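You operate a simulated robot arm through the tools that you are given. There is no shell and no other tool. Be economical: measure what you need, move in short steps, check, and stop when the job is done.

You are at the controls of a simulated two-armed robot. One attempt, no reset.

Task
Put the Sunnybarrow proof back, switch off the light box and wipe off the smudge.
Fine: proof on the stand, knob at LOW, blue wipe back where it lay. What is to be rubbed or washed off counts as gone when no trace of it is left.

The check looks at the end state, three seconds after you hand in, the way a careful person would. Anything else that was tipped, shoved, dropped, spilled or broken makes it a failure.

Robot
Two 7-joint arms with fingered hands on one trunk that stands fixed in place. Base frame: the origin is at the foot of the trunk, x ahead of it, y to its left, z up. Units: m, degrees, N and s.
The left shoulder is at [0.02, 0.269, 1.197], the right one opposite. Payload 5 kg a hand.
The tool frame of a hand sits at the grasp point between the pads (the TCP): z along the fingers, y along the line on which they close. The tips reach 0.042 m beyond it. The gripper opens to 0.208 m. The gripper's body begins 0.119 m behind the TCP. The gripper is a hand of 4 fingers: y runs from the thumb to the fingers, the wrist lies at [0, 0, -0.317] in the tool frame.
Orientation is that of the tool frame in the base frame, as [roll, pitch, yaw] about the fixed x, y, z axes, in that order (R = Rz(yaw) Ry(pitch) Rx(roll)). With the fingers straight down and closing along the base's y, the tool's x points along the base's -x, its y along +y and its z along -z.

Tools
- The arms move only by the tool arm_command. It takes "left_rows", "right_rows" or both (then of equal length, played together; a hand with none holds still); each is a list of rows, each an object of numbers (a shift or turn left out is 0): "rx", "ry", "rz": the turn, a rotation vector about the tool's x, y, z in degrees; "x", "y", "z": the shift along the tool's x, y, z in m. In form: [{"rx": .., "ry": .., "rz": .., "x": .., "y": .., "z": ..}, ...]. A call has 1 to 10 rows; each row shifts and turns the commanded pose from where the row before left it, along the tool's axes as they then stand. Rows are played at 5 a second. More than 0.05 m and 8.6 degrees between two rows, and nothing of the call is played. Where a pose cannot be reached the arm comes as near as it can. A force on the tool above 80 N (or 10 N above the force at the start of the call, whichever is more), or a blocked arm, ends the call early, and 0.2 s more pass. In this call time passes only in rows, and 0.2 s behind the last. The reply holds the time, the measured pose of the TCP, the force on the tool along the base axes, the opening and the grip force, in the units named above and with some noise, with the torque about the TCP (base axes, N m) and any sound that the robot's microphone picked up.
- Cameras (640 x 400 px; columns grow to the right, rows downward): "scene" is now at [0.1486, 0.0378, 1.4547]; the picture's right is [0.42, -0.91, 0.00], its down [-0.58, -0.27, -0.76] and it looks along [0.69, 0.32, -0.65] (base axes); focal length 314 px, centre (320, 200). "left" rides on the left gripper at [-0.093, 0.001, -0.146] in its tool frame; the picture's right is [-0.01, -1.00, 0.00], its down [0.84, -0.01, -0.54] and it looks along [0.54, -0.01, 0.84] (tool axes); focal length 280 px, centre (320, 200). "right" rides on the right gripper at [0.093, 0.001, -0.146] in its tool frame; the picture's right is [-0.01, 1.00, 0.00], its down [-0.84, -0.01, -0.54] and it looks along [-0.54, -0.01, 0.84] (tool axes); focal length 280 px, centre (320, 200). There is no depth. A picture from a camera that has moved, and an enlarged one, comes with that camera's place and axes in the base frame and with its lens.
- get_image(camera): a new picture of that camera. The clock stands still meanwhile.
- raise_lower(by): slides the trunk up (or, below 0, down) by that many m; the arms and the scene camera ride with it, the base frame stays. It gives what a move gives, with no picture.
- set_fingers(finger1, finger2, finger3, thumb_bend, hand): sets how far each is bent, from 0 (flat) to 1 (curled in); at 0.3 the hand is open as for a grip, at 0.7 the pads meet at the TCP. One left out holds its place. A second passes; each finger stops where it meets its share of the squeeze, and holds until it gets a number again. It is the only way to open and close the hand. It gives what a move gives, with no picture; readings hold the bend of each and the force on the fingers (four entries, about 0 where the hand has none), thumb and palm.
- pan_tilt(pan, tilt): turns the head with the scene camera to pan (to the left, within 80 degrees either way) and tilt (down, from -29 to 69), counted from straight ahead of the robot. It gives what a move gives.
- enlarge(camera, box): a new picture of the part [left, top, right, bottom] of that camera's present view, enlarged. The clock stands still meanwhile.
- sign_off(): hands the job in; it is judged then, once.

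Work in short steps. Places have to be worked out from the pictures, the camera data and where the tool is seen: move nearer, look again, correct. Check each grasp and each placing, and mend what went wrong. You have 120 turns and 74 pictures in all, those below and enlarged ones among them. Open the grippers and draw the arms clear of the work before you hand the job in, unless the task says otherwise; then end with one line.

The tools are called after "Emit:" as a command line: name --argument value ..., lists and objects as JSON in quotes. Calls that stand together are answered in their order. arm_command: Moves the arms, as the interface text tells. Its arguments: {"type":"object","properties":{"left_rows":{"type":"array"},"right_rows":{"type":"array"}},"required":[]} The other tools are called the same way: raise_lower (by) slides the trunk up or down; set_fingers (finger1, finger2, finger3, thumb_bend, hand) moves the fingers one by one; pan_tilt (pan, tilt) turns the head that bears the scene camera; get_image (camera) takes a picture; enlarge (camera, box) takes an enlarged picture of a part of a camera's view; sign_off () hands the job in.

At the start:

```text
clock: 0.0
left_position: [0.4868, 0.4681, 1.1573]
left_ee_rot: [179.9, 0.1, -154.8]
left_force: [-0.1, -0.4, -0.1]
left_wrist_torque: [0.01, 0.03, -0.03]
left_width: 0.208
left_finger_force: 0.1
left_shape: jaw
left_bend: [0.3, 0.3, 0.3, 0.3]
left_finger forces: [0.0, 0.1, 0.1, 0.0, 0.0, 0.1]
right_position: [0.4677, -0.0004, 1.1572]
right_ee_rot: [-180.0, -0.1, -154.9]
right_force: [-0.3, 0.2, -0.1]
right_wrist_torque: [0.0, -0.01, -0.01]
right_width: 0.2076
right_finger_force: 0.0
right_shape: jaw
right_bend: [0.3, 0.3, 0.3, 0.3]
right_finger forces: [0.0, 0.0, 0.0, 0.0, 0.0, 0.0]
trunk travel left (down, up): [-0.575, 0.046]
head pan, tilt: [25.1, 40.2]
```

scene: 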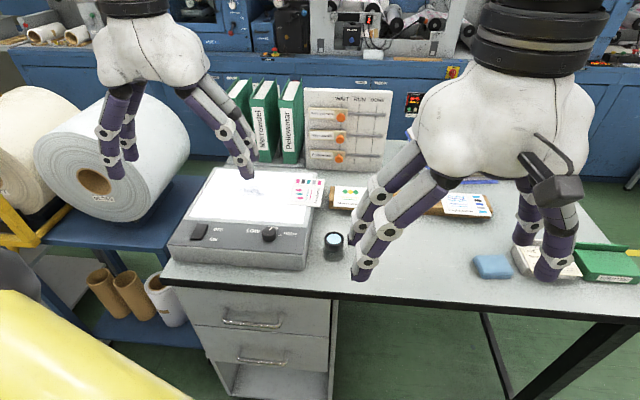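
right: 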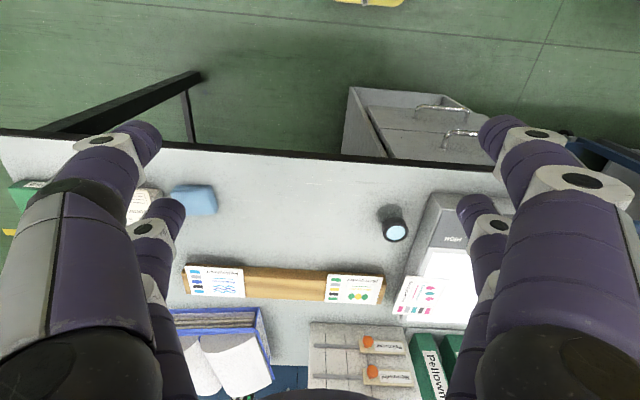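
left: 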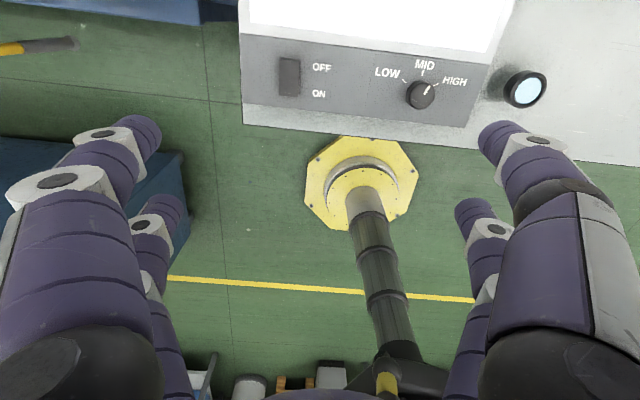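

I start by looking closer at the light box, the stand and the wipe area.

Emit:
enlarge --camera "scene" --box '[160, 150, 360, 275]'

Emit:
enlarge --camera "right" --box '[160, 160, 500, 372]'

Emit:
enlarge --camera "left" --box '[230, 0, 560, 150]'

```text
3.20 times, centred on (260, 212) of scene
camera zoom: at [0.1486, 0.0378, 1.4547], right [0.42, -0.91, 0.0], down [-0.58, -0.27, -0.76], along [0.69, 0.32, -0.65], focal length 1005 px, centre (512, 160)
```

zoom: 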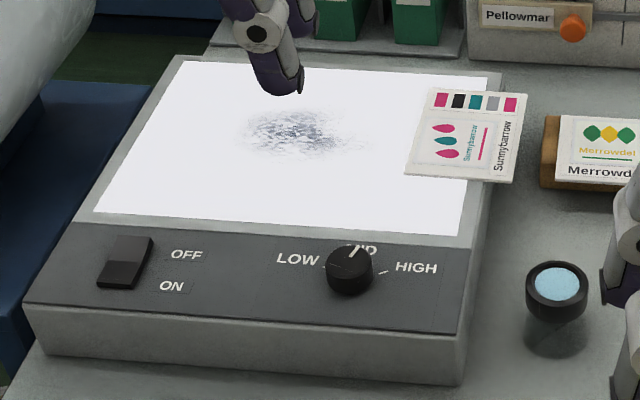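

```text
1.88 times, centred on (330, 266) of right
camera zoom: at [0.3812, -0.0398, 1.3027], right [-0.41, 0.91, 0.0], down [0.77, 0.35, 0.54], along [0.49, 0.22, -0.84], focal length 528 px, centre (301, 76)
```

zoom: 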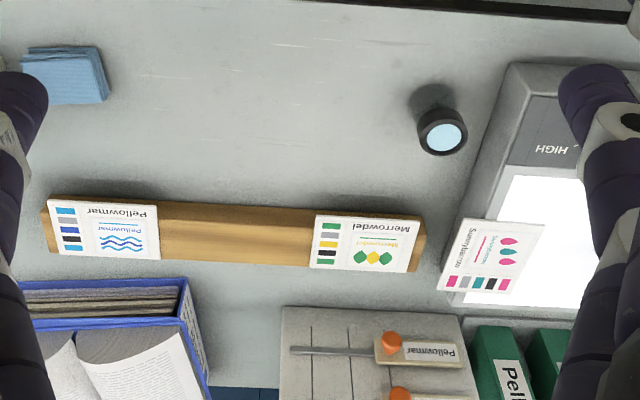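

```text
1.94 times, centred on (395, 75) of left
camera zoom: at [0.5712, 0.5098, 1.3044], right [0.44, -0.9, 0.0], down [-0.76, -0.37, 0.54], along [-0.48, -0.24, -0.84], focal length 544 px, centre (174, 442)
```

zoom: 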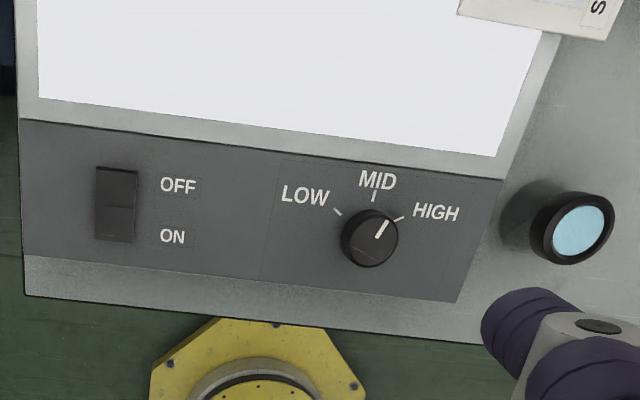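

I move the right hand out of the view, to the right, and then look at the stand.

Emit:
arm_command --right_rows '[{"y": -0.045, "x": 0.02}, {"y": -0.045, "x": 0.02}, {"y": -0.045, "x": 0.02}, {"y": -0.045, "x": 0.02}, {"y": -0.045, "x": 0.02}, {"y": -0.045, "x": 0.02}, {"y": -0.045, "x": 0.02}]'

Emit:
get_image --camera "scene"

Emit:
get_image --camera "right"

```text
clock: 1.6
left_position: [0.4862, 0.4656, 1.1575]
left_ee_rot: [179.9, 0.1, -154.9]
left_force: [-0.5, -0.8, 1.6]
left_wrist_torque: [0.2, 0.03, 0.0]
left_width: 0.2079
left_finger_force: 0.0
left_shape: jaw
left_bend: [0.3, 0.3, 0.3, 0.3]
left_finger forces: [0.0, 0.1, 0.1, 0.0, 0.0, 0.0]
right_position: [0.475, -0.3479, 1.1563]
right_ee_rot: [179.9, 0.0, -154.9]
right_force: [0.2, -1.2, 0.1]
right_wrist_torque: [0.16, 0.04, -0.01]
right_width: 0.2078
right_finger_force: 0.0
right_shape: jaw
right_bend: [0.3, 0.3, 0.3, 0.3]
right_finger forces: [0.0, 0.0, 0.1, 0.1, 0.1, 0.0]
trunk travel left (down, up): [-0.575, 0.046]
head pan, tilt: [25.1, 40.2]
```

```text
67 pictures are left
camera scene: at [0.1488, 0.0356, 1.4548], right [0.42, -0.91, 0.0], down [-0.58, -0.27, -0.76], along [0.69, 0.32, -0.64], focal length 314 px, centre (320, 200)
```

scene: 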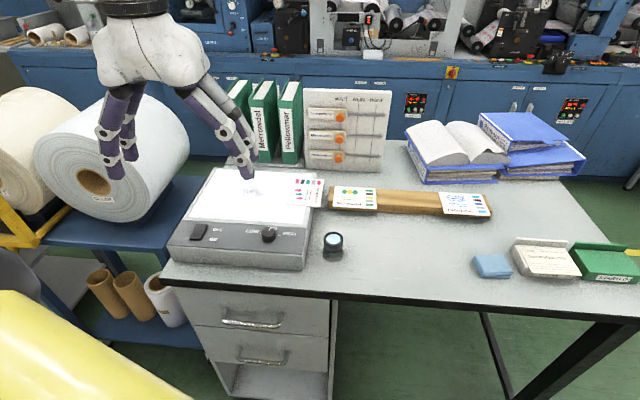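

```text
66 pictures are left
camera right: at [0.3897, -0.387, 1.3023], right [-0.41, 0.91, 0.0], down [0.77, 0.35, 0.54], along [0.49, 0.22, -0.84], focal length 280 px, centre (320, 200)
```

right: 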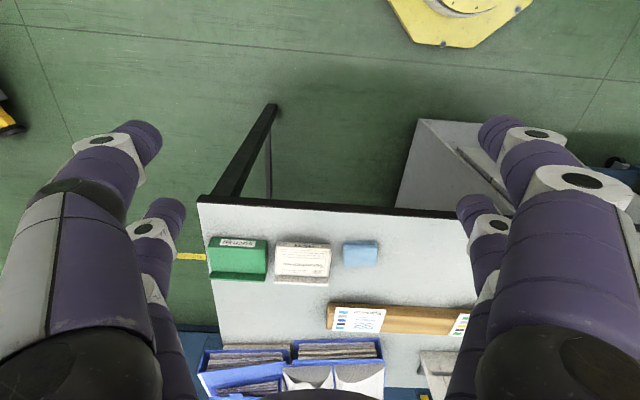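

Emit:
enlarge --camera "scene" --box '[280, 150, 520, 300]'

Emit:
enlarge --camera "scene" --box '[450, 225, 610, 295]'

Emit:
enlarge --camera "scene" --box '[240, 75, 400, 175]'

```text
2.67 times, centred on (400, 225) of scene
camera zoom: at [0.1488, 0.0356, 1.4548], right [0.42, -0.91, 0.0], down [-0.58, -0.27, -0.76], along [0.69, 0.32, -0.64], focal length 838 px, centre (107, 133)
```

zoom: 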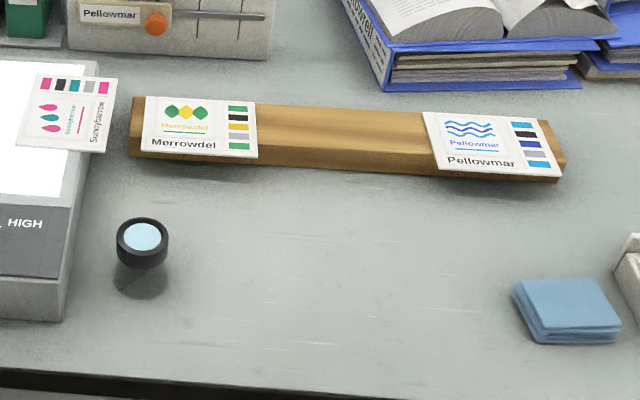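

```text
4.00 times, centred on (530, 260) of scene
camera zoom: at [0.1488, 0.0356, 1.4548], right [0.42, -0.91, 0.0], down [-0.58, -0.27, -0.76], along [0.69, 0.32, -0.64], focal length 1257 px, centre (-520, -40)
```

zoom: 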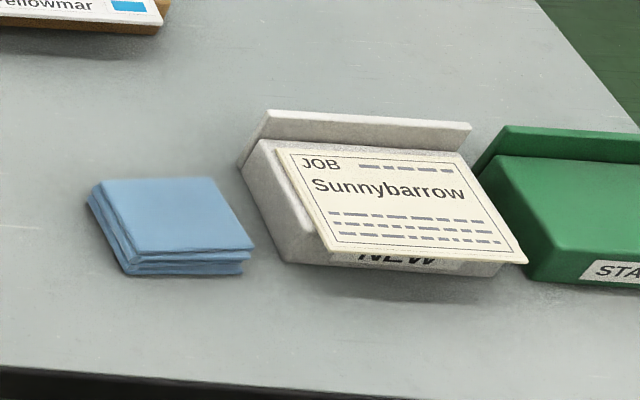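

```text
4.00 times, centred on (320, 125) of scene
camera zoom: at [0.1488, 0.0356, 1.4548], right [0.42, -0.91, 0.0], down [-0.58, -0.27, -0.76], along [0.69, 0.32, -0.64], focal length 1257 px, centre (320, 500)
```

zoom: 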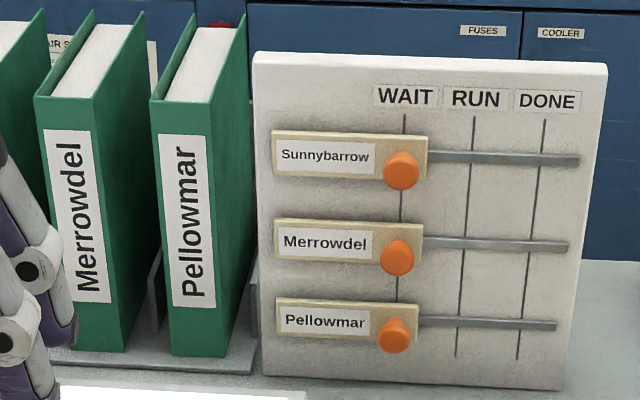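

Everything on the table is yawed by about 23 degrees: switch at about (0.50, 0.518), knob at about (0.549, 0.356), proof at about (0.735, 0.356), and the left arm can reach it all. I form a pointer with the left hand (middle finger and thumb) and look at it.

Emit:
set_fingers --hand "left" --finger1 1 --finger2 0.7 --finger3 1 --thumb_bend 0.7

Emit:
get_image --camera "left"

Emit:
get_image --camera "scene"

```text
clock: 2.6
left_position: [0.4858, 0.4691, 1.1567]
left_ee_rot: [180.0, 0.0, -154.8]
left_force: [0.3, 1.4, 0.4]
left_wrist_torque: [-0.08, -0.01, -0.01]
left_width: 0.0061
left_finger_force: 0.0
left_shape: fingers
left_bend: [0.74, 0.69, 0.99, 0.69]
left_finger forces: [0.0, 0.0, 0.0, 0.1, 0.1, 0.0]
right_position: [0.476, -0.3449, 1.157]
right_ee_rot: [-179.9, 0.0, -154.8]
right_force: [0.7, 0.5, -0.4]
right_wrist_torque: [-0.08, -0.03, -0.01]
right_width: 0.2077
right_finger_force: 0.1
right_shape: jaw
right_bend: [0.3, 0.3, 0.3, 0.3]
right_finger forces: [0.1, 0.0, 0.0, 0.1, 0.0, 0.0]
trunk travel left (down, up): [-0.575, 0.046]
head pan, tilt: [25.1, 40.2]
```

```text
62 pictures are left
camera left: at [0.5712, 0.5105, 1.3041], right [0.44, -0.9, 0.0], down [-0.76, -0.37, 0.54], along [-0.48, -0.24, -0.84], focal length 280 px, centre (320, 200)
```

left: 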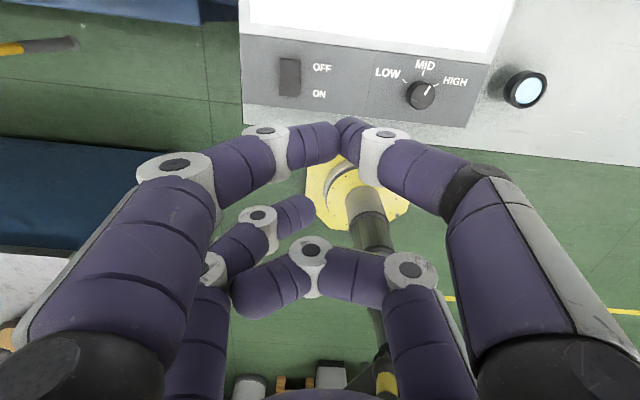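

```text
61 pictures are left
camera scene: at [0.1487, 0.0385, 1.4547], right [0.42, -0.91, 0.0], down [-0.58, -0.27, -0.76], along [0.69, 0.32, -0.65], focal length 314 px, centre (320, 200)
```

scene: 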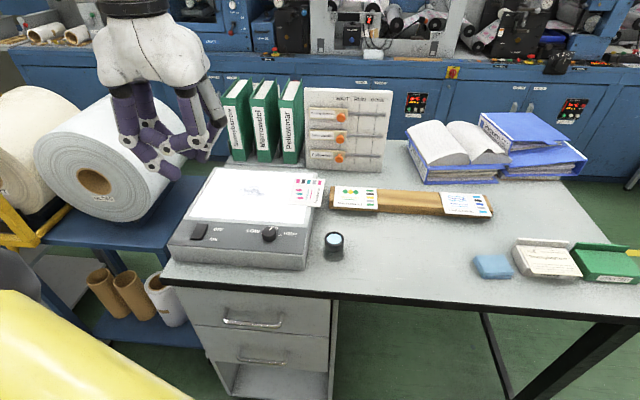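

The hand seems to be two digits facing two. I open finger 1 and finger 3 to learn which is which.

Emit:
set_fingers --hand "left" --finger1 0.3 --finger3 0.0

Emit:
get_image --camera "left"

```text
clock: 3.6
left_position: [0.4853, 0.4679, 1.1576]
left_ee_rot: [-180.0, 0.0, -154.8]
left_force: [-1.1, 0.7, 0.0]
left_wrist_torque: [0.01, 0.02, -0.05]
left_width: 0.1144
left_finger_force: 0.0
left_shape: fingers
left_bend: [0.3, 0.7, 0.0, 0.7]
left_finger forces: [0.0, 0.0, 0.1, 0.1, 0.0, 0.1]
right_position: [0.4754, -0.345, 1.1576]
right_ee_rot: [-180.0, -0.1, -154.9]
right_force: [-0.4, 0.1, -1.1]
right_wrist_torque: [-0.03, -0.01, -0.02]
right_width: 0.2078
right_finger_force: 0.0
right_shape: jaw
right_bend: [0.3, 0.3, 0.3, 0.3]
right_finger forces: [0.0, 0.0, 0.1, 0.1, 0.1, 0.0]
trunk travel left (down, up): [-0.575, 0.046]
head pan, tilt: [25.1, 40.2]
```

```text
60 pictures are left
camera left: at [0.5713, 0.5097, 1.3044], right [0.44, -0.9, 0.0], down [-0.76, -0.37, 0.54], along [-0.48, -0.24, -0.84], focal length 280 px, centre (320, 200)
```

left: 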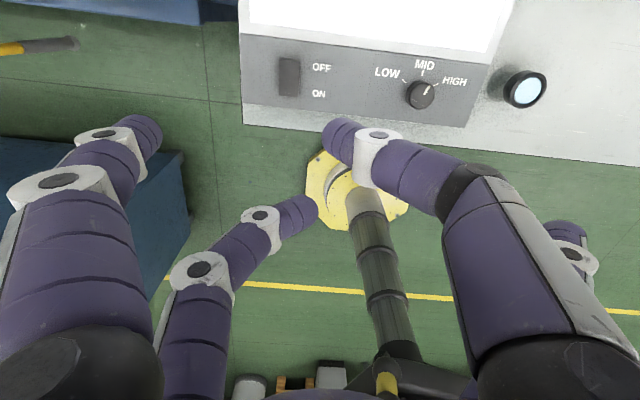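

Finger 1 faces the thumb, and finger 2 faces finger 3. I use the thumb alone as a pointer with the others flat, and descend to hover over the OFF end of the switch.

Emit:
set_fingers --hand "left" --finger1 0.0 --finger2 0.0 --finger3 0.0 --thumb_bend 0.7

Emit:
arm_command --left_rows '[{"x": -0.011, "y": 0.03, "z": 0.02}, {"y": 0.019, "z": 0.04}, {"z": 0.04}, {"z": 0.04}, {"z": 0.02}]'

Emit:
get_image --camera "left"

Emit:
enlarge --camera "scene" --box '[100, 130, 340, 280]'

```text
clock: 4.6
left_position: [0.487, 0.468, 1.1567]
left_ee_rot: [180.0, 0.0, -154.8]
left_force: [0.0, 0.4, -0.7]
left_wrist_torque: [-0.01, 0.0, 0.01]
left_width: 0.1637
left_finger_force: 0.0
left_shape: fingers
left_bend: [0.0, 0.0, 0.0, 0.7]
left_finger forces: [0.0, 0.1, 0.1, 0.0, 0.0, 0.1]
right_position: [0.4772, -0.3451, 1.1574]
right_ee_rot: [-180.0, 0.0, -154.8]
right_force: [-0.4, -0.9, 0.3]
right_wrist_torque: [-0.01, 0.01, -0.02]
right_width: 0.2077
right_finger_force: 0.1
right_shape: jaw
right_bend: [0.3, 0.3, 0.3, 0.3]
right_finger forces: [0.0, 0.1, 0.0, 0.0, 0.1, 0.1]
trunk travel left (down, up): [-0.575, 0.046]
head pan, tilt: [25.1, 40.2]
```

```text
clock: 5.8
left_position: [0.4768, 0.5166, 0.9973]
left_ee_rot: [-179.9, 0.0, -154.8]
left_force: [0.7, -0.1, 0.0]
left_wrist_torque: [-0.03, -0.01, -0.01]
left_width: 0.1638
left_finger_force: 0.0
left_shape: fingers
left_bend: [0.0, 0.0, 0.0, 0.7]
left_finger forces: [0.0, 0.1, 0.1, 0.1, 0.0, 0.1]
right_position: [0.4784, -0.3444, 1.1577]
right_ee_rot: [-180.0, 0.0, -154.7]
right_force: [0.9, 0.2, 0.3]
right_wrist_torque: [-0.03, 0.03, -0.02]
right_width: 0.2079
right_finger_force: 0.1
right_shape: jaw
right_bend: [0.3, 0.3, 0.3, 0.3]
right_finger forces: [0.1, 0.0, 0.0, 0.0, 0.0, 0.0]
trunk travel left (down, up): [-0.575, 0.046]
head pan, tilt: [25.1, 40.2]
```

```text
59 pictures are left
camera left: at [0.5608, 0.5585, 1.1442], right [0.44, -0.9, 0.0], down [-0.76, -0.37, 0.54], along [-0.48, -0.24, -0.84], focal length 280 px, centre (320, 200)
```

left: 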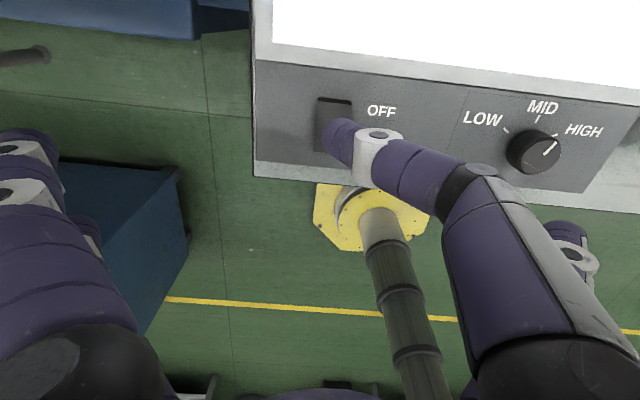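

```text
2.67 times, centred on (220, 205) of scene
camera zoom: at [0.1488, 0.0381, 1.4547], right [0.42, -0.91, 0.0], down [-0.58, -0.27, -0.76], along [0.69, 0.32, -0.65], focal length 838 px, centre (587, 187)
```

zoom: 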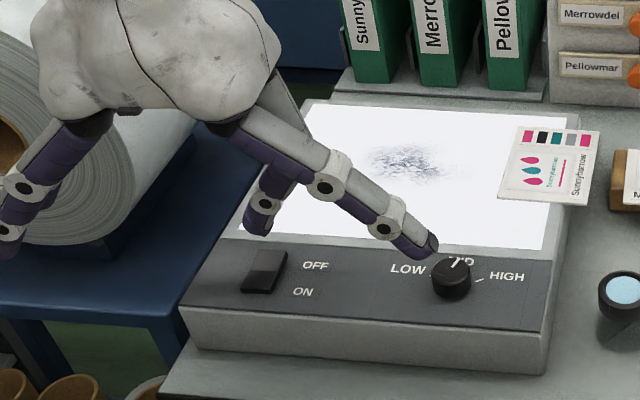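

The thumb tip hangs about 8 mm toward the robot of the OFF half. I shift forward and descend carefully.

Emit:
arm_command --left_rows '[{"x": -0.009}, {"z": 0.01}, {"z": 0.008}, {"z": 0.004}, {"z": 0.004}]'

Emit:
enlarge --camera "left" --box '[240, 60, 480, 210]'

```text
clock: 7.0
left_position: [0.4848, 0.5195, 0.9707]
left_ee_rot: [180.0, -0.1, -154.9]
left_force: [-0.3, -0.4, -0.6]
left_wrist_torque: [0.0, 0.0, 0.0]
left_width: 0.1638
left_finger_force: 0.1
left_shape: fingers
left_bend: [0.0, 0.0, 0.0, 0.7]
left_finger forces: [0.0, 0.1, 0.1, 0.0, 0.0, 0.0]
right_position: [0.4762, -0.3447, 1.1568]
right_ee_rot: [180.0, 0.0, -154.8]
right_force: [-0.3, 0.0, -0.5]
right_wrist_torque: [0.0, 0.01, 0.01]
right_width: 0.2079
right_finger_force: 0.1
right_shape: jaw
right_bend: [0.3, 0.3, 0.3, 0.3]
right_finger forces: [0.0, 0.1, 0.1, 0.1, 0.0, 0.1]
trunk travel left (down, up): [-0.575, 0.046]
head pan, tilt: [25.1, 40.2]
```

```text
2.67 times, centred on (360, 135) of left
camera zoom: at [0.5681, 0.5628, 1.1183], right [0.44, -0.9, 0.0], down [-0.76, -0.37, 0.54], along [-0.48, -0.24, -0.84], focal length 748 px, centre (213, 373)
```

zoom: 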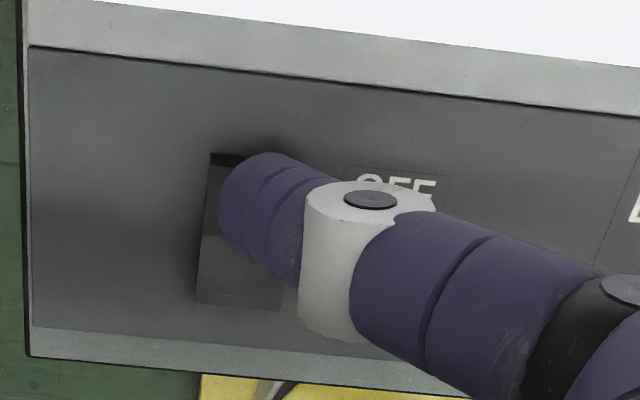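

The tip is over the OFF half. I continue down in small steps.

Emit:
arm_command --left_rows '[{"z": 0.003}, {"z": 0.003}]'

Emit:
arm_command --left_rows '[{"z": 0.003}, {"z": 0.002}]'

Emit:
arm_command --left_rows '[{"z": 0.002}, {"z": 0.002}]'

```text
clock: 7.6
left_position: [0.4834, 0.5201, 0.964]
left_ee_rot: [-180.0, 0.0, -154.9]
left_force: [-0.1, 0.7, 1.2]
left_wrist_torque: [0.02, -0.01, -0.01]
left_width: 0.1637
left_finger_force: 0.8
left_shape: fingers
left_bend: [0.0, 0.0, 0.0, 0.7]
left_finger forces: [0.1, 0.0, 0.1, 0.0, 0.9, 0.1]
right_position: [0.476, -0.3443, 1.1568]
right_ee_rot: [-180.0, -0.1, -154.9]
right_force: [-0.6, 0.3, 0.5]
right_wrist_torque: [0.0, 0.03, -0.03]
right_width: 0.2078
right_finger_force: 0.1
right_shape: jaw
right_bend: [0.3, 0.3, 0.3, 0.3]
right_finger forces: [0.1, 0.1, 0.0, 0.1, 0.0, 0.0]
trunk travel left (down, up): [-0.575, 0.046]
head pan, tilt: [25.1, 40.2]
```

```text
clock: 8.2
left_position: [0.4839, 0.5191, 0.9621]
left_ee_rot: [-179.9, 0.0, -154.9]
left_force: [2.2, -3.1, 12.8]
left_wrist_torque: [-0.2, -0.37, -0.06]
left_width: 0.1627
left_finger_force: 6.8
left_shape: fingers
left_bend: [0.0, 0.0, 0.0, 0.7]
left_finger forces: [0.0, 0.0, 0.0, 0.1, 12.5, 0.1]
right_position: [0.4756, -0.346, 1.1575]
right_ee_rot: [180.0, 0.0, -154.9]
right_force: [-0.1, 0.6, -0.9]
right_wrist_torque: [0.01, 0.01, 0.02]
right_width: 0.208
right_finger_force: 0.0
right_shape: jaw
right_bend: [0.3, 0.3, 0.3, 0.3]
right_finger forces: [0.0, 0.1, 0.0, 0.0, 0.0, 0.1]
trunk travel left (down, up): [-0.575, 0.046]
head pan, tilt: [25.1, 40.2]
```

```text
clock: 8.8
left_position: [0.4849, 0.5171, 0.9597]
left_ee_rot: [-179.8, 0.4, -154.8]
left_force: [5.8, -9.7, 39.6]
left_wrist_torque: [-0.46, -1.22, -0.24]
left_width: 0.1607
left_finger_force: 20.1
left_shape: fingers
left_bend: [0.0, 0.0, 0.0, 0.71]
left_finger forces: [0.0, 0.0, 0.0, 0.1, 39.5, 0.1]
right_position: [0.4742, -0.3473, 1.1573]
right_ee_rot: [179.8, 0.2, -154.9]
right_force: [1.2, -0.6, -0.5]
right_wrist_torque: [-0.01, 0.04, -0.02]
right_width: 0.208
right_finger_force: 0.0
right_shape: jaw
right_bend: [0.3, 0.3, 0.3, 0.3]
right_finger forces: [0.1, 0.0, 0.1, 0.0, 0.1, 0.0]
trunk travel left (down, up): [-0.575, 0.046]
head pan, tilt: [25.1, 40.2]
```

Contact was at about z = 0.963 and the force reached 40 N. I lift and check whether the rocker has tipped.

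Emit:
arm_command --left_rows '[{"z": -0.006}, {"z": -0.03}, {"z": -0.04}]'

Emit:
enlarge --camera "scene" --box '[100, 130, 340, 280]'

Emit:
get_image --camera "left"

```text
clock: 9.6
left_position: [0.4817, 0.5199, 1.0291]
left_ee_rot: [180.0, -0.2, -154.9]
left_force: [0.6, 1.2, -0.1]
left_wrist_torque: [0.0, 0.03, 0.01]
left_width: 0.1637
left_finger_force: 0.1
left_shape: fingers
left_bend: [0.0, 0.0, 0.0, 0.7]
left_finger forces: [0.1, 0.0, 0.0, 0.0, 0.0, 0.1]
right_position: [0.4756, -0.3454, 1.1578]
right_ee_rot: [-179.9, 0.0, -154.9]
right_force: [0.4, 0.2, 0.6]
right_wrist_torque: [-0.02, -0.03, 0.02]
right_width: 0.208
right_finger_force: 0.0
right_shape: jaw
right_bend: [0.3, 0.3, 0.3, 0.3]
right_finger forces: [0.0, 0.1, 0.0, 0.1, 0.1, 0.1]
trunk travel left (down, up): [-0.575, 0.046]
head pan, tilt: [25.1, 40.2]
```

```text
2.67 times, centred on (220, 205) of scene
camera zoom: at [0.1485, 0.038, 1.4547], right [0.42, -0.91, 0.0], down [-0.58, -0.27, -0.76], along [0.69, 0.32, -0.65], focal length 838 px, centre (587, 187)
```

zoom: 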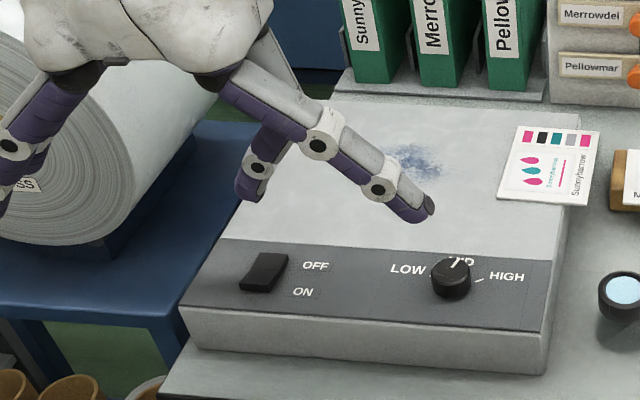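

```text
55 pictures are left
camera left: at [0.5679, 0.562, 1.1762], right [0.44, -0.9, 0.0], down [-0.76, -0.37, 0.54], along [-0.49, -0.24, -0.84], focal length 280 px, centre (320, 200)
```

left: 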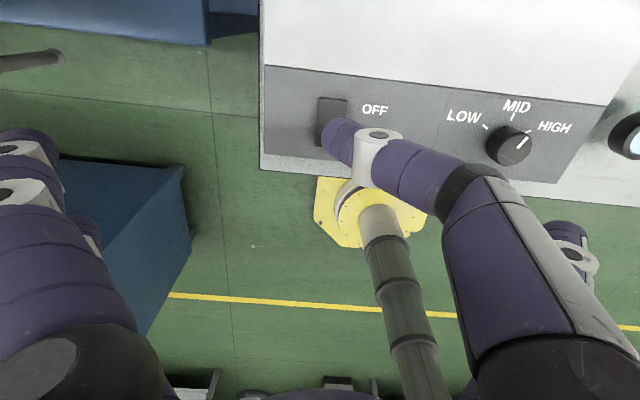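

The light is off. Now the knob, centred at about (0.549, 0.3565), with LOW at about 72° of base yaw and the pointer near −5°. I'll pinch it with finger 1 and the thumb, first pre-rotating the hand 45° clockwise up here.

Emit:
set_fingers --hand "left" --finger1 0.56 --thumb_bend 0.56

Emit:
arm_command --left_rows '[{"rz": 7.5, "z": -0.01}, {"rz": 7.5}, {"rz": 7.5}, {"rz": 7.5}, {"rz": 7.5}, {"rz": 7.5}, {"x": -0.0283, "y": -0.04}, {"x": -0.0283, "y": -0.04}, {"x": -0.0283, "y": -0.04}, {"y": -0.011}]'

Emit:
get_image --camera "left"

```text
clock: 10.6
left_position: [0.4844, 0.5195, 1.0294]
left_ee_rot: [-180.0, 0.0, -154.8]
left_force: [0.1, -0.3, -0.3]
left_wrist_torque: [-0.01, 0.03, 0.04]
left_width: 0.0814
left_finger_force: 0.0
left_shape: fingers
left_bend: [0.56, 0.0, 0.0, 0.56]
left_finger forces: [0.0, 0.0, 0.0, 0.1, 0.0, 0.1]
right_position: [0.4746, -0.3447, 1.1568]
right_ee_rot: [-180.0, 0.0, -154.8]
right_force: [-0.2, -0.1, 0.5]
right_wrist_torque: [0.0, -0.01, -0.04]
right_width: 0.2082
right_finger_force: 0.0
right_shape: jaw
right_bend: [0.3, 0.3, 0.3, 0.3]
right_finger forces: [0.1, 0.0, 0.0, 0.0, 0.0, 0.1]
trunk travel left (down, up): [-0.575, 0.046]
head pan, tilt: [25.1, 40.2]
```

```text
clock: 12.8
left_position: [0.5189, 0.3712, 1.04]
left_ee_rot: [-179.9, 0.1, 160.2]
left_force: [0.3, 1.5, 0.0]
left_wrist_torque: [-0.09, -0.08, 0.01]
left_width: 0.0811
left_finger_force: 0.0
left_shape: fingers
left_bend: [0.56, 0.0, 0.0, 0.56]
left_finger forces: [0.0, 0.0, 0.0, 0.0, 0.0, 0.1]
right_position: [0.4752, -0.343, 1.1582]
right_ee_rot: [-179.9, 0.0, -154.8]
right_force: [-0.2, 1.1, 0.9]
right_wrist_torque: [-0.16, -0.05, -0.01]
right_width: 0.2078
right_finger_force: 0.0
right_shape: jaw
right_bend: [0.3, 0.3, 0.3, 0.3]
right_finger forces: [0.0, 0.0, 0.0, 0.1, 0.0, 0.0]
trunk travel left (down, up): [-0.575, 0.046]
head pan, tilt: [25.1, 40.2]
```

```text
54 pictures are left
camera left: at [0.6076, 0.342, 1.1884], right [-0.32, -0.95, 0.0], down [-0.8, 0.27, 0.54], along [-0.51, 0.17, -0.84], focal length 280 px, centre (320, 200)
```

left: 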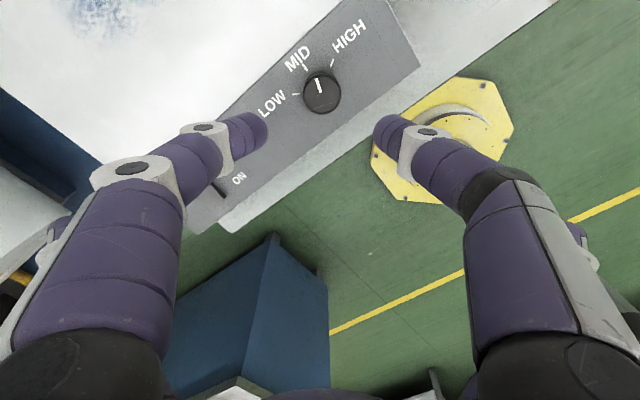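

The pointer stands at about −18°, so about 90° counter-clockwise to LOW. I descend around the knob.

Emit:
arm_command --left_rows '[{"z": 0.03, "x": -0.001}, {"z": 0.025}]'

Emit:
get_image --camera "left"

Emit:
enlarge --camera "scene" --box '[180, 180, 340, 280]'

```text
clock: 13.4
left_position: [0.5201, 0.3687, 0.9858]
left_ee_rot: [180.0, 0.0, 160.2]
left_force: [-0.8, -0.3, -1.0]
left_wrist_torque: [0.05, 0.04, -0.02]
left_width: 0.0814
left_finger_force: 0.1
left_shape: fingers
left_bend: [0.56, 0.0, 0.0, 0.56]
left_finger forces: [0.1, 0.0, 0.1, 0.0, 0.0, 0.0]
right_position: [0.4756, -0.3454, 1.1565]
right_ee_rot: [-180.0, 0.1, -155.0]
right_force: [0.0, -0.4, -0.8]
right_wrist_torque: [0.03, 0.02, -0.01]
right_width: 0.2078
right_finger_force: 0.1
right_shape: jaw
right_bend: [0.3, 0.3, 0.3, 0.3]
right_finger forces: [0.0, 0.0, 0.0, 0.0, 0.0, 0.0]
trunk travel left (down, up): [-0.575, 0.046]
head pan, tilt: [25.1, 40.2]
```

```text
53 pictures are left
camera left: at [0.6089, 0.3397, 1.133], right [-0.33, -0.95, 0.0], down [-0.8, 0.27, 0.54], along [-0.51, 0.18, -0.84], focal length 280 px, centre (320, 200)
```

left: 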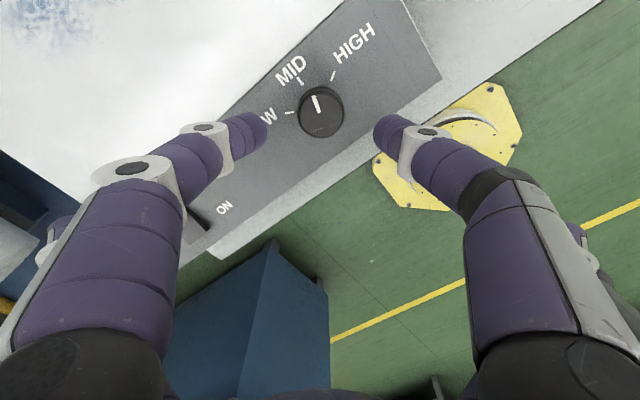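

```text
4.00 times, centred on (260, 230) of scene
camera zoom: at [0.149, 0.0371, 1.4547], right [0.42, -0.91, 0.0], down [-0.58, -0.27, -0.76], along [0.69, 0.32, -0.65], focal length 1257 px, centre (560, 80)
```

zoom: 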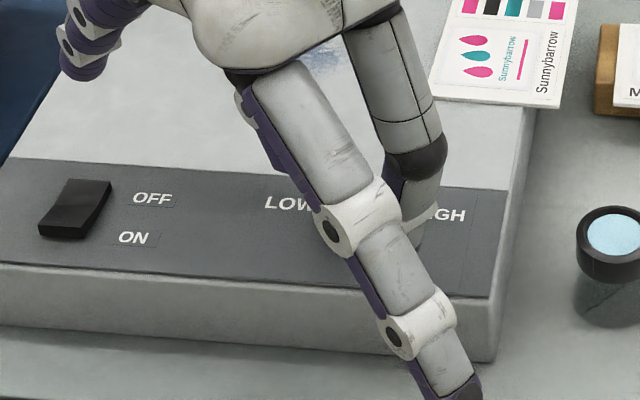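

The knob sits about 8 mm farther along −x of the tool than the pinch line. I correct that and descend to gripping height.

Emit:
arm_command --left_rows '[{"x": -0.008}, {"z": 0.012}, {"z": 0.01}]'

Emit:
get_image --camera "left"

```text
clock: 14.2
left_position: [0.5281, 0.3646, 0.9652]
left_ee_rot: [-180.0, -0.1, 160.0]
left_force: [0.0, 0.1, 1.1]
left_wrist_torque: [0.06, 0.02, -0.04]
left_width: 0.0812
left_finger_force: 0.0
left_shape: fingers
left_bend: [0.56, 0.0, 0.0, 0.56]
left_finger forces: [0.0, 0.0, 0.1, 0.0, 0.1, 0.1]
right_position: [0.4761, -0.3443, 1.1579]
right_ee_rot: [180.0, -0.1, -154.8]
right_force: [-0.4, -0.1, 0.4]
right_wrist_torque: [0.05, 0.0, 0.0]
right_width: 0.2081
right_finger_force: 0.0
right_shape: jaw
right_bend: [0.3, 0.3, 0.3, 0.3]
right_finger forces: [0.0, 0.0, 0.1, 0.0, 0.0, 0.1]
trunk travel left (down, up): [-0.575, 0.046]
head pan, tilt: [25.1, 40.2]
```

```text
51 pictures are left
camera left: at [0.6168, 0.3359, 1.1127], right [-0.33, -0.95, 0.0], down [-0.8, 0.27, 0.54], along [-0.51, 0.18, -0.84], focal length 280 px, centre (320, 200)
```

left: 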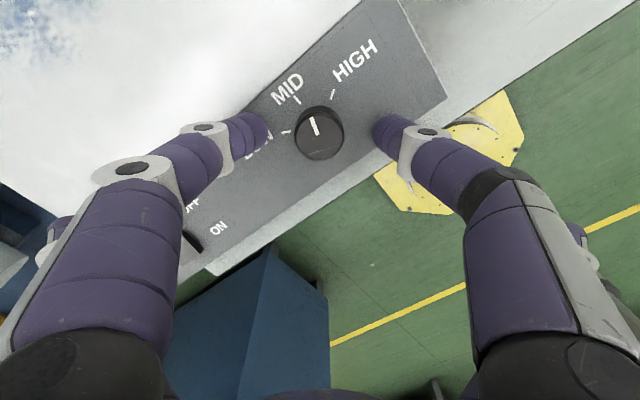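

Aligned. I go down 4 mm more and close gently.

Emit:
arm_command --left_rows '[{"z": 0.002}, {"z": 0.002}]'

Emit:
set_fingers --hand "left" --finger1 0.68 --thumb_bend 0.68

```text
clock: 14.8
left_position: [0.5283, 0.3655, 0.9623]
left_ee_rot: [-179.9, 0.2, 160.1]
left_force: [-1.2, 0.7, 10.7]
left_wrist_torque: [0.09, -0.26, 0.07]
left_width: 0.0815
left_finger_force: 5.3
left_shape: fingers
left_bend: [0.56, 0.0, 0.0, 0.56]
left_finger forces: [7.4, 0.0, 0.0, 0.1, 4.0, 0.0]
right_position: [0.475, -0.3456, 1.1584]
right_ee_rot: [-180.0, 0.0, -154.8]
right_force: [0.0, -0.6, 0.1]
right_wrist_torque: [0.0, 0.03, -0.01]
right_width: 0.208
right_finger_force: 0.1
right_shape: jaw
right_bend: [0.3, 0.3, 0.3, 0.3]
right_finger forces: [0.0, 0.0, 0.0, 0.0, 0.0, 0.0]
trunk travel left (down, up): [-0.575, 0.046]
head pan, tilt: [25.1, 40.2]
```

```text
clock: 15.8
left_position: [0.5282, 0.365, 0.9616]
left_ee_rot: [180.0, 0.1, 160.3]
left_force: [-2.0, -0.9, -3.0]
left_wrist_torque: [0.01, 0.15, -0.06]
left_width: 0.0389
left_finger_force: 6.6
left_shape: fingers
left_bend: [0.64, 0.0, 0.0, 0.66]
left_finger forces: [5.2, 0.0, 0.1, 0.0, 7.4, 0.0]
right_position: [0.4768, -0.3452, 1.157]
right_ee_rot: [-180.0, 0.0, -154.9]
right_force: [0.4, -0.3, 1.2]
right_wrist_torque: [-0.06, 0.01, 0.0]
right_width: 0.2081
right_finger_force: 0.0
right_shape: jaw
right_bend: [0.3, 0.3, 0.3, 0.3]
right_finger forces: [0.1, 0.1, 0.0, 0.0, 0.0, 0.0]
trunk travel left (down, up): [-0.575, 0.046]
head pan, tilt: [25.1, 40.2]
```

It's gripped, with a width of 39 mm. I turn the first 24° counter-clockwise about the knob axis.

Emit:
arm_command --left_rows '[{"z": -0.001}, {"rz": -8, "y": -0.0043}, {"rz": -8, "y": -0.0043}, {"rz": -8, "y": -0.0043}]'

Emit:
get_image --camera "left"

```text
clock: 16.8
left_position: [0.5252, 0.3521, 0.9616]
left_ee_rot: [-179.9, 0.0, -175.7]
left_force: [3.6, 0.1, -5.9]
left_wrist_torque: [0.01, 0.08, -0.04]
left_width: 0.039
left_finger_force: 6.3
left_shape: fingers
left_bend: [0.63, 0.0, 0.0, 0.66]
left_finger forces: [6.3, 0.0, 0.0, 0.0, 5.7, 0.0]
right_position: [0.4765, -0.3446, 1.1576]
right_ee_rot: [-180.0, 0.0, -155.0]
right_force: [0.3, -0.7, -0.9]
right_wrist_torque: [0.0, -0.02, 0.03]
right_width: 0.208
right_finger_force: 0.0
right_shape: jaw
right_bend: [0.3, 0.3, 0.3, 0.3]
right_finger forces: [0.0, 0.0, 0.1, 0.1, 0.1, 0.0]
trunk travel left (down, up): [-0.575, 0.046]
head pan, tilt: [25.1, 40.2]
```

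```text
50 pictures are left
camera left: at [0.6194, 0.362, 1.11], right [0.09, -1.0, 0.0], down [-0.84, -0.08, 0.54], along [-0.54, -0.05, -0.84], focal length 280 px, centre (320, 200)
```

left: 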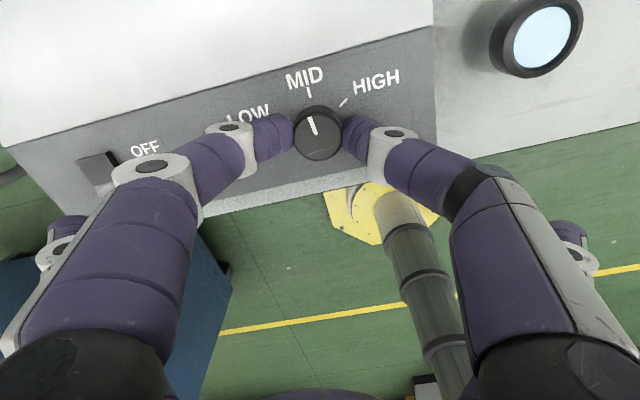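

The knob turns with the hand and is now close to MID. I continue 48°.

Emit:
arm_command --left_rows '[{"rz": -8, "y": -0.0043}, {"rz": -8, "y": -0.0043}, {"rz": -8, "y": -0.0043}, {"rz": -8, "y": -0.0043}, {"rz": -8, "y": -0.0043}, {"rz": -8, "y": -0.0043}]'

Emit:
get_image --camera "left"

```text
clock: 18.2
left_position: [0.5346, 0.3305, 0.9625]
left_ee_rot: [180.0, 0.0, -127.7]
left_force: [4.3, 1.3, -1.1]
left_wrist_torque: [0.06, -0.12, -0.07]
left_width: 0.0382
left_finger_force: 6.6
left_shape: fingers
left_bend: [0.64, 0.0, 0.0, 0.66]
left_finger forces: [5.3, 0.0, 0.0, 0.0, 7.4, 0.0]
right_position: [0.4763, -0.3441, 1.1568]
right_ee_rot: [-180.0, 0.0, -154.8]
right_force: [-0.3, 0.1, -0.2]
right_wrist_torque: [-0.01, 0.02, 0.04]
right_width: 0.2078
right_finger_force: 0.1
right_shape: jaw
right_bend: [0.3, 0.3, 0.3, 0.3]
right_finger forces: [0.1, 0.1, 0.0, 0.0, 0.0, 0.0]
trunk travel left (down, up): [-0.575, 0.046]
head pan, tilt: [25.1, 40.2]
```

```text
49 pictures are left
camera left: at [0.5922, 0.4054, 1.1096], right [0.8, -0.6, 0.0], down [-0.51, -0.67, 0.54], along [-0.32, -0.43, -0.84], focal length 280 px, centre (320, 200)
```

left: 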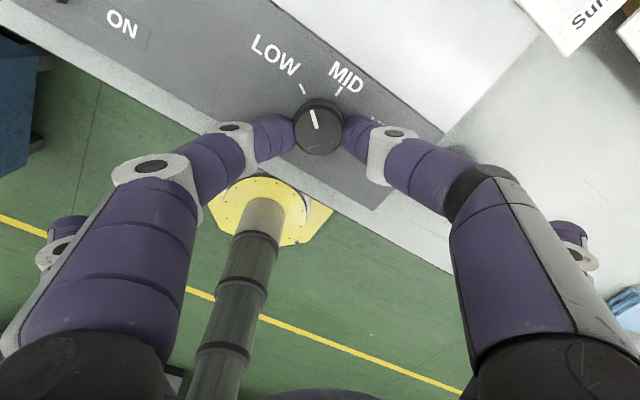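

Emit:
enlarge --camera "left" --box '[240, 30, 400, 130]'

```text
4.00 times, centred on (320, 80) of left
camera zoom: at [0.5922, 0.4054, 1.1096], right [0.8, -0.6, 0.0], down [-0.51, -0.67, 0.54], along [-0.32, -0.43, -0.84], focal length 1122 px, centre (320, 680)
```

zoom: 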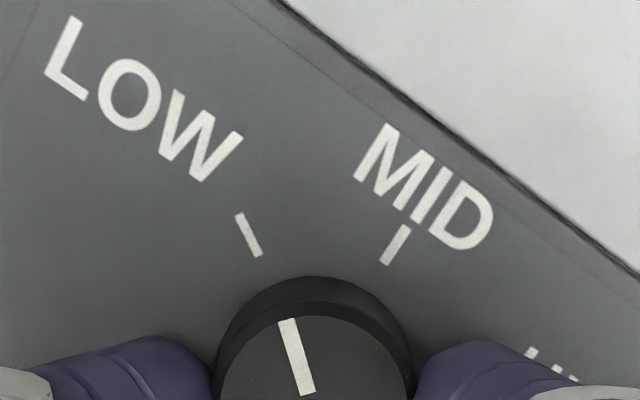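

The pointer is still about 12° short of the LOW tick, so I turn 12° more.

Emit:
arm_command --left_rows '[{"rz": -6, "y": -0.0032}, {"rz": -6, "y": -0.0032}]'

Emit:
enlarge --camera "left" --box '[240, 50, 400, 150]'

```text
clock: 18.8
left_position: [0.5416, 0.3258, 0.9613]
left_ee_rot: [-180.0, -0.1, -115.8]
left_force: [5.2, -1.0, 0.5]
left_wrist_torque: [-0.04, -0.18, -0.17]
left_width: 0.0383
left_finger_force: 6.3
left_shape: fingers
left_bend: [0.64, 0.0, 0.0, 0.66]
left_finger forces: [4.9, 0.0, 0.0, 0.0, 8.9, 0.0]
right_position: [0.4765, -0.3443, 1.1575]
right_ee_rot: [179.9, 0.0, -154.9]
right_force: [0.3, 0.1, -0.5]
right_wrist_torque: [0.02, 0.0, -0.01]
right_width: 0.2077
right_finger_force: 0.0
right_shape: jaw
right_bend: [0.3, 0.3, 0.3, 0.3]
right_finger forces: [0.1, 0.0, 0.0, 0.0, 0.0, 0.0]
trunk travel left (down, up): [-0.575, 0.046]
head pan, tilt: [25.1, 40.2]
```

```text
4.00 times, centred on (320, 100) of left
camera zoom: at [0.5809, 0.4125, 1.1096], right [0.91, -0.42, 0.0], down [-0.35, -0.76, 0.54], along [-0.23, -0.49, -0.84], focal length 1122 px, centre (320, 600)
```

zoom: 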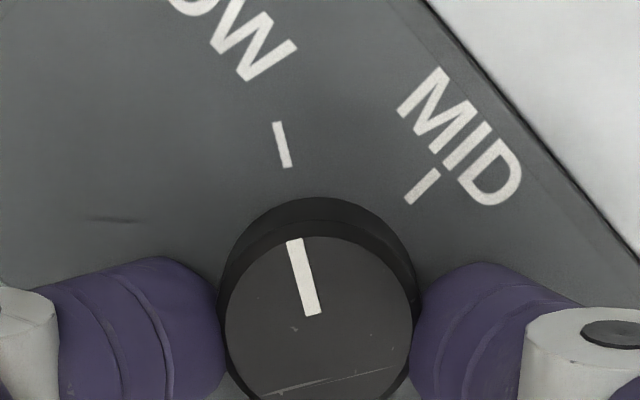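

The pointer is now parallel to the LOW tick. I release, lift and check.

Emit:
set_fingers --hand "left" --finger1 0.54 --thumb_bend 0.54

Emit:
arm_command --left_rows '[{"z": -0.02}, {"z": -0.04}, {"z": -0.04}]'

Emit:
get_image --camera "left"

```text
clock: 19.8
left_position: [0.5409, 0.3274, 0.9623]
left_ee_rot: [-179.9, 0.0, -115.8]
left_force: [-0.5, -1.4, 5.0]
left_wrist_torque: [0.12, 0.07, 0.06]
left_width: 0.0895
left_finger_force: 2.8
left_shape: fingers
left_bend: [0.55, 0.0, 0.0, 0.54]
left_finger forces: [4.1, 0.0, 0.0, 0.0, 1.1, 0.1]
right_position: [0.476, -0.3449, 1.1565]
right_ee_rot: [180.0, 0.0, -154.9]
right_force: [0.0, -0.1, 0.5]
right_wrist_torque: [0.02, 0.03, 0.01]
right_width: 0.2078
right_finger_force: 0.0
right_shape: jaw
right_bend: [0.3, 0.3, 0.3, 0.3]
right_finger forces: [0.0, 0.0, 0.0, 0.1, 0.0, 0.0]
trunk travel left (down, up): [-0.575, 0.046]
head pan, tilt: [25.1, 40.2]
```

```text
clock: 20.6
left_position: [0.5408, 0.3272, 1.0628]
left_ee_rot: [-180.0, 0.0, -115.8]
left_force: [-0.1, -0.1, -0.2]
left_wrist_torque: [0.05, -0.08, -0.01]
left_width: 0.0908
left_finger_force: 0.1
left_shape: fingers
left_bend: [0.54, 0.0, 0.0, 0.54]
left_finger forces: [0.0, 0.0, 0.0, 0.0, 0.0, 0.0]
right_position: [0.4751, -0.3463, 1.1585]
right_ee_rot: [180.0, 0.1, -154.9]
right_force: [0.0, 0.2, 0.2]
right_wrist_torque: [0.05, -0.05, 0.02]
right_width: 0.2077
right_finger_force: 0.1
right_shape: jaw
right_bend: [0.3, 0.3, 0.3, 0.3]
right_finger forces: [0.1, 0.0, 0.0, 0.0, 0.0, 0.1]
trunk travel left (down, up): [-0.575, 0.046]
head pan, tilt: [25.1, 40.2]
```

```text
46 pictures are left
camera left: at [0.5812, 0.4131, 1.2101], right [0.91, -0.42, 0.0], down [-0.36, -0.76, 0.54], along [-0.23, -0.49, -0.84], focal length 280 px, centre (320, 200)
```

left: 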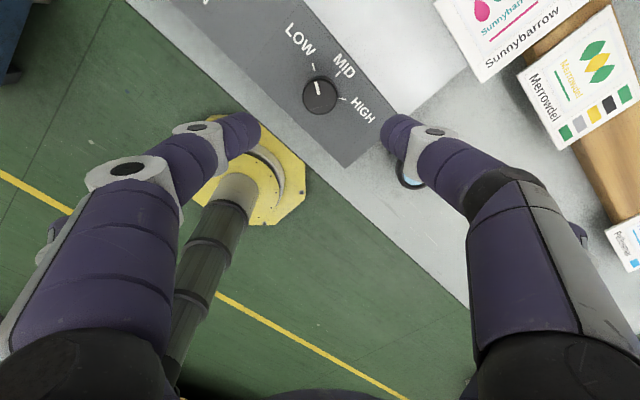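

The knob stands at LOW. Next the proof: it measures about 0.12 × 0.09 m, centre at about (0.732, 0.350), long axis yawed about 18.5°. I first test whether the hand can reach yaw 113° (needed over the stand) and use that to look at the stand.

Emit:
set_fingers --hand "left" --finger1 0.45 --finger2 0.45 --finger3 0.45 --thumb_bend 0.45

Emit:
arm_command --left_rows '[{"rz": 8.5, "z": -0.02}, {"rz": 8.5, "z": -0.02}, {"rz": 8.5}, {"rz": 8.5}, {"rz": 8.5}, {"rz": 8.5}, {"rz": 8.5}, {"rz": 8.5}, {"rz": 8.5}, {"rz": 8.5}]'

Emit:
arm_command --left_rows '[{"rz": 8}, {"rz": 8}, {"rz": 8}, {"rz": 8}, {"rz": 8}, {"rz": 6.2}]'

```text
clock: 21.6
left_position: [0.5419, 0.3276, 1.0618]
left_ee_rot: [180.0, 0.0, -115.9]
left_force: [0.4, -0.1, -1.1]
left_wrist_torque: [0.0, 0.02, 0.03]
left_width: 0.1389
left_finger_force: 0.1
left_shape: fingers
left_bend: [0.45, 0.45, 0.45, 0.45]
left_finger forces: [0.0, 0.1, 0.0, 0.1, 0.0, 0.0]
right_position: [0.4757, -0.3445, 1.1569]
right_ee_rot: [180.0, 0.0, -154.9]
right_force: [0.0, 0.3, 0.2]
right_wrist_torque: [-0.03, -0.03, 0.03]
right_width: 0.2077
right_finger_force: 0.0
right_shape: jaw
right_bend: [0.3, 0.3, 0.3, 0.3]
right_finger forces: [0.1, 0.0, 0.0, 0.1, 0.1, 0.1]
trunk travel left (down, up): [-0.575, 0.046]
head pan, tilt: [25.1, 40.2]
```

```text
clock: 23.8
left_position: [0.5405, 0.3263, 1.1013]
left_ee_rot: [-180.0, 0.0, 159.1]
left_force: [-0.9, 0.4, 0.3]
left_wrist_torque: [-0.05, 0.01, -0.03]
left_width: 0.139
left_finger_force: 0.0
left_shape: fingers
left_bend: [0.45, 0.45, 0.45, 0.45]
left_finger forces: [0.0, 0.0, 0.0, 0.0, 0.1, 0.0]
right_position: [0.475, -0.3442, 1.1581]
right_ee_rot: [179.9, -0.1, -154.8]
right_force: [0.0, -0.3, 0.4]
right_wrist_torque: [0.02, 0.02, 0.03]
right_width: 0.208
right_finger_force: 0.0
right_shape: jaw
right_bend: [0.3, 0.3, 0.3, 0.3]
right_finger forces: [0.1, 0.0, 0.0, 0.0, 0.0, 0.0]
trunk travel left (down, up): [-0.575, 0.046]
head pan, tilt: [25.1, 40.2]
```

```text
clock: 25.2
left_position: [0.5403, 0.3261, 1.1027]
left_ee_rot: [180.0, 0.1, 112.8]
left_force: [-0.1, -0.2, 0.8]
left_wrist_torque: [0.02, 0.01, -0.04]
left_width: 0.1392
left_finger_force: 0.0
left_shape: fingers
left_bend: [0.45, 0.45, 0.45, 0.45]
left_finger forces: [0.1, 0.1, 0.1, 0.0, 0.0, 0.1]
right_position: [0.4758, -0.344, 1.1575]
right_ee_rot: [179.9, 0.0, -155.0]
right_force: [0.4, 1.1, 0.2]
right_wrist_torque: [0.0, 0.0, -0.01]
right_width: 0.2078
right_finger_force: 0.0
right_shape: jaw
right_bend: [0.3, 0.3, 0.3, 0.3]
right_finger forces: [0.0, 0.0, 0.1, 0.0, 0.0, 0.1]
trunk travel left (down, up): [-0.575, 0.046]
head pan, tilt: [25.1, 40.2]
```

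The pose is reachable. I go over the stand at height to look at it.

Emit:
arm_command --left_rows '[{"x": -0.0391, "y": 0.0188}, {"x": -0.0391, "y": 0.0188}, {"x": -0.0391, "y": 0.0188}, {"x": -0.0391, "y": 0.0188}, {"x": -0.0391, "y": 0.0188}, {"x": -0.0391, "y": 0.0188}, {"x": -0.0391, "y": 0.0188}, {"x": -0.0391, "y": 0.0188}]'

Emit:
get_image --camera "left"

Emit:
get_image --camera "scene"

```text
clock: 27.0
left_position: [0.677, 0.2026, 1.1032]
left_ee_rot: [179.8, 0.2, 113.0]
left_force: [-1.9, 0.8, 1.1]
left_wrist_torque: [-0.02, -0.28, 0.04]
left_width: 0.1398
left_finger_force: 0.1
left_shape: fingers
left_bend: [0.45, 0.45, 0.45, 0.45]
left_finger forces: [0.0, 0.1, 0.0, 0.0, 0.0, 0.0]
left hand out of reach, approached as far as the arm can: row 5, 6, 7, 8
right_position: [0.4736, -0.344, 1.1592]
right_ee_rot: [-180.0, 0.2, -154.8]
right_force: [-1.3, -0.7, 1.7]
right_wrist_torque: [0.04, -0.27, -0.03]
right_width: 0.208
right_finger_force: 0.0
right_shape: jaw
right_bend: [0.3, 0.3, 0.3, 0.3]
right_finger forces: [0.1, 0.1, 0.0, 0.1, 0.0, 0.0]
trunk travel left (down, up): [-0.575, 0.046]
head pan, tilt: [25.1, 40.2]
```

```text
45 pictures are left
camera left: at [0.7134, 0.1196, 1.252], right [-0.92, -0.4, 0.0], down [-0.34, 0.77, 0.53], along [-0.21, 0.49, -0.84], focal length 280 px, centre (320, 200)
```

left: 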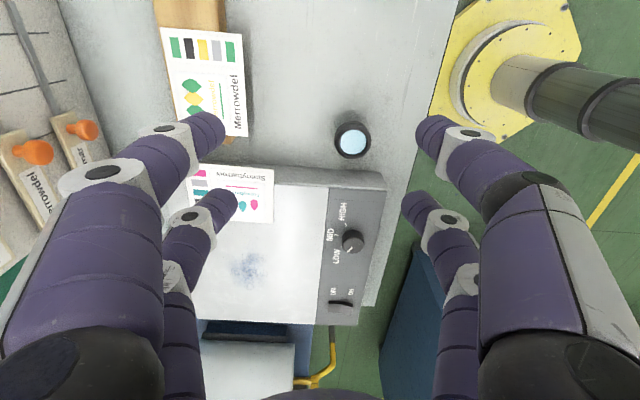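

```text
44 pictures are left
camera scene: at [0.1458, 0.0376, 1.4552], right [0.42, -0.91, 0.0], down [-0.58, -0.27, -0.77], along [0.69, 0.32, -0.64], focal length 314 px, centre (320, 200)
```

scene: 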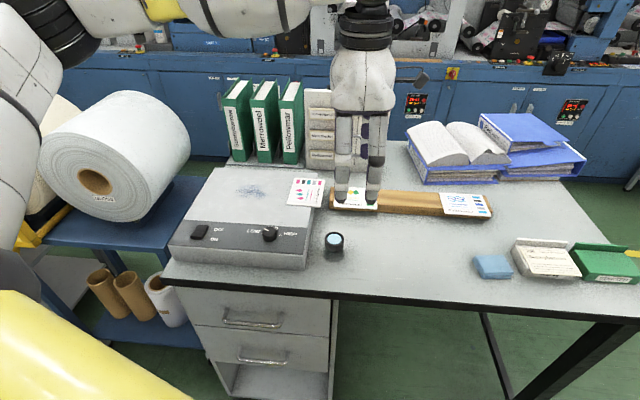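

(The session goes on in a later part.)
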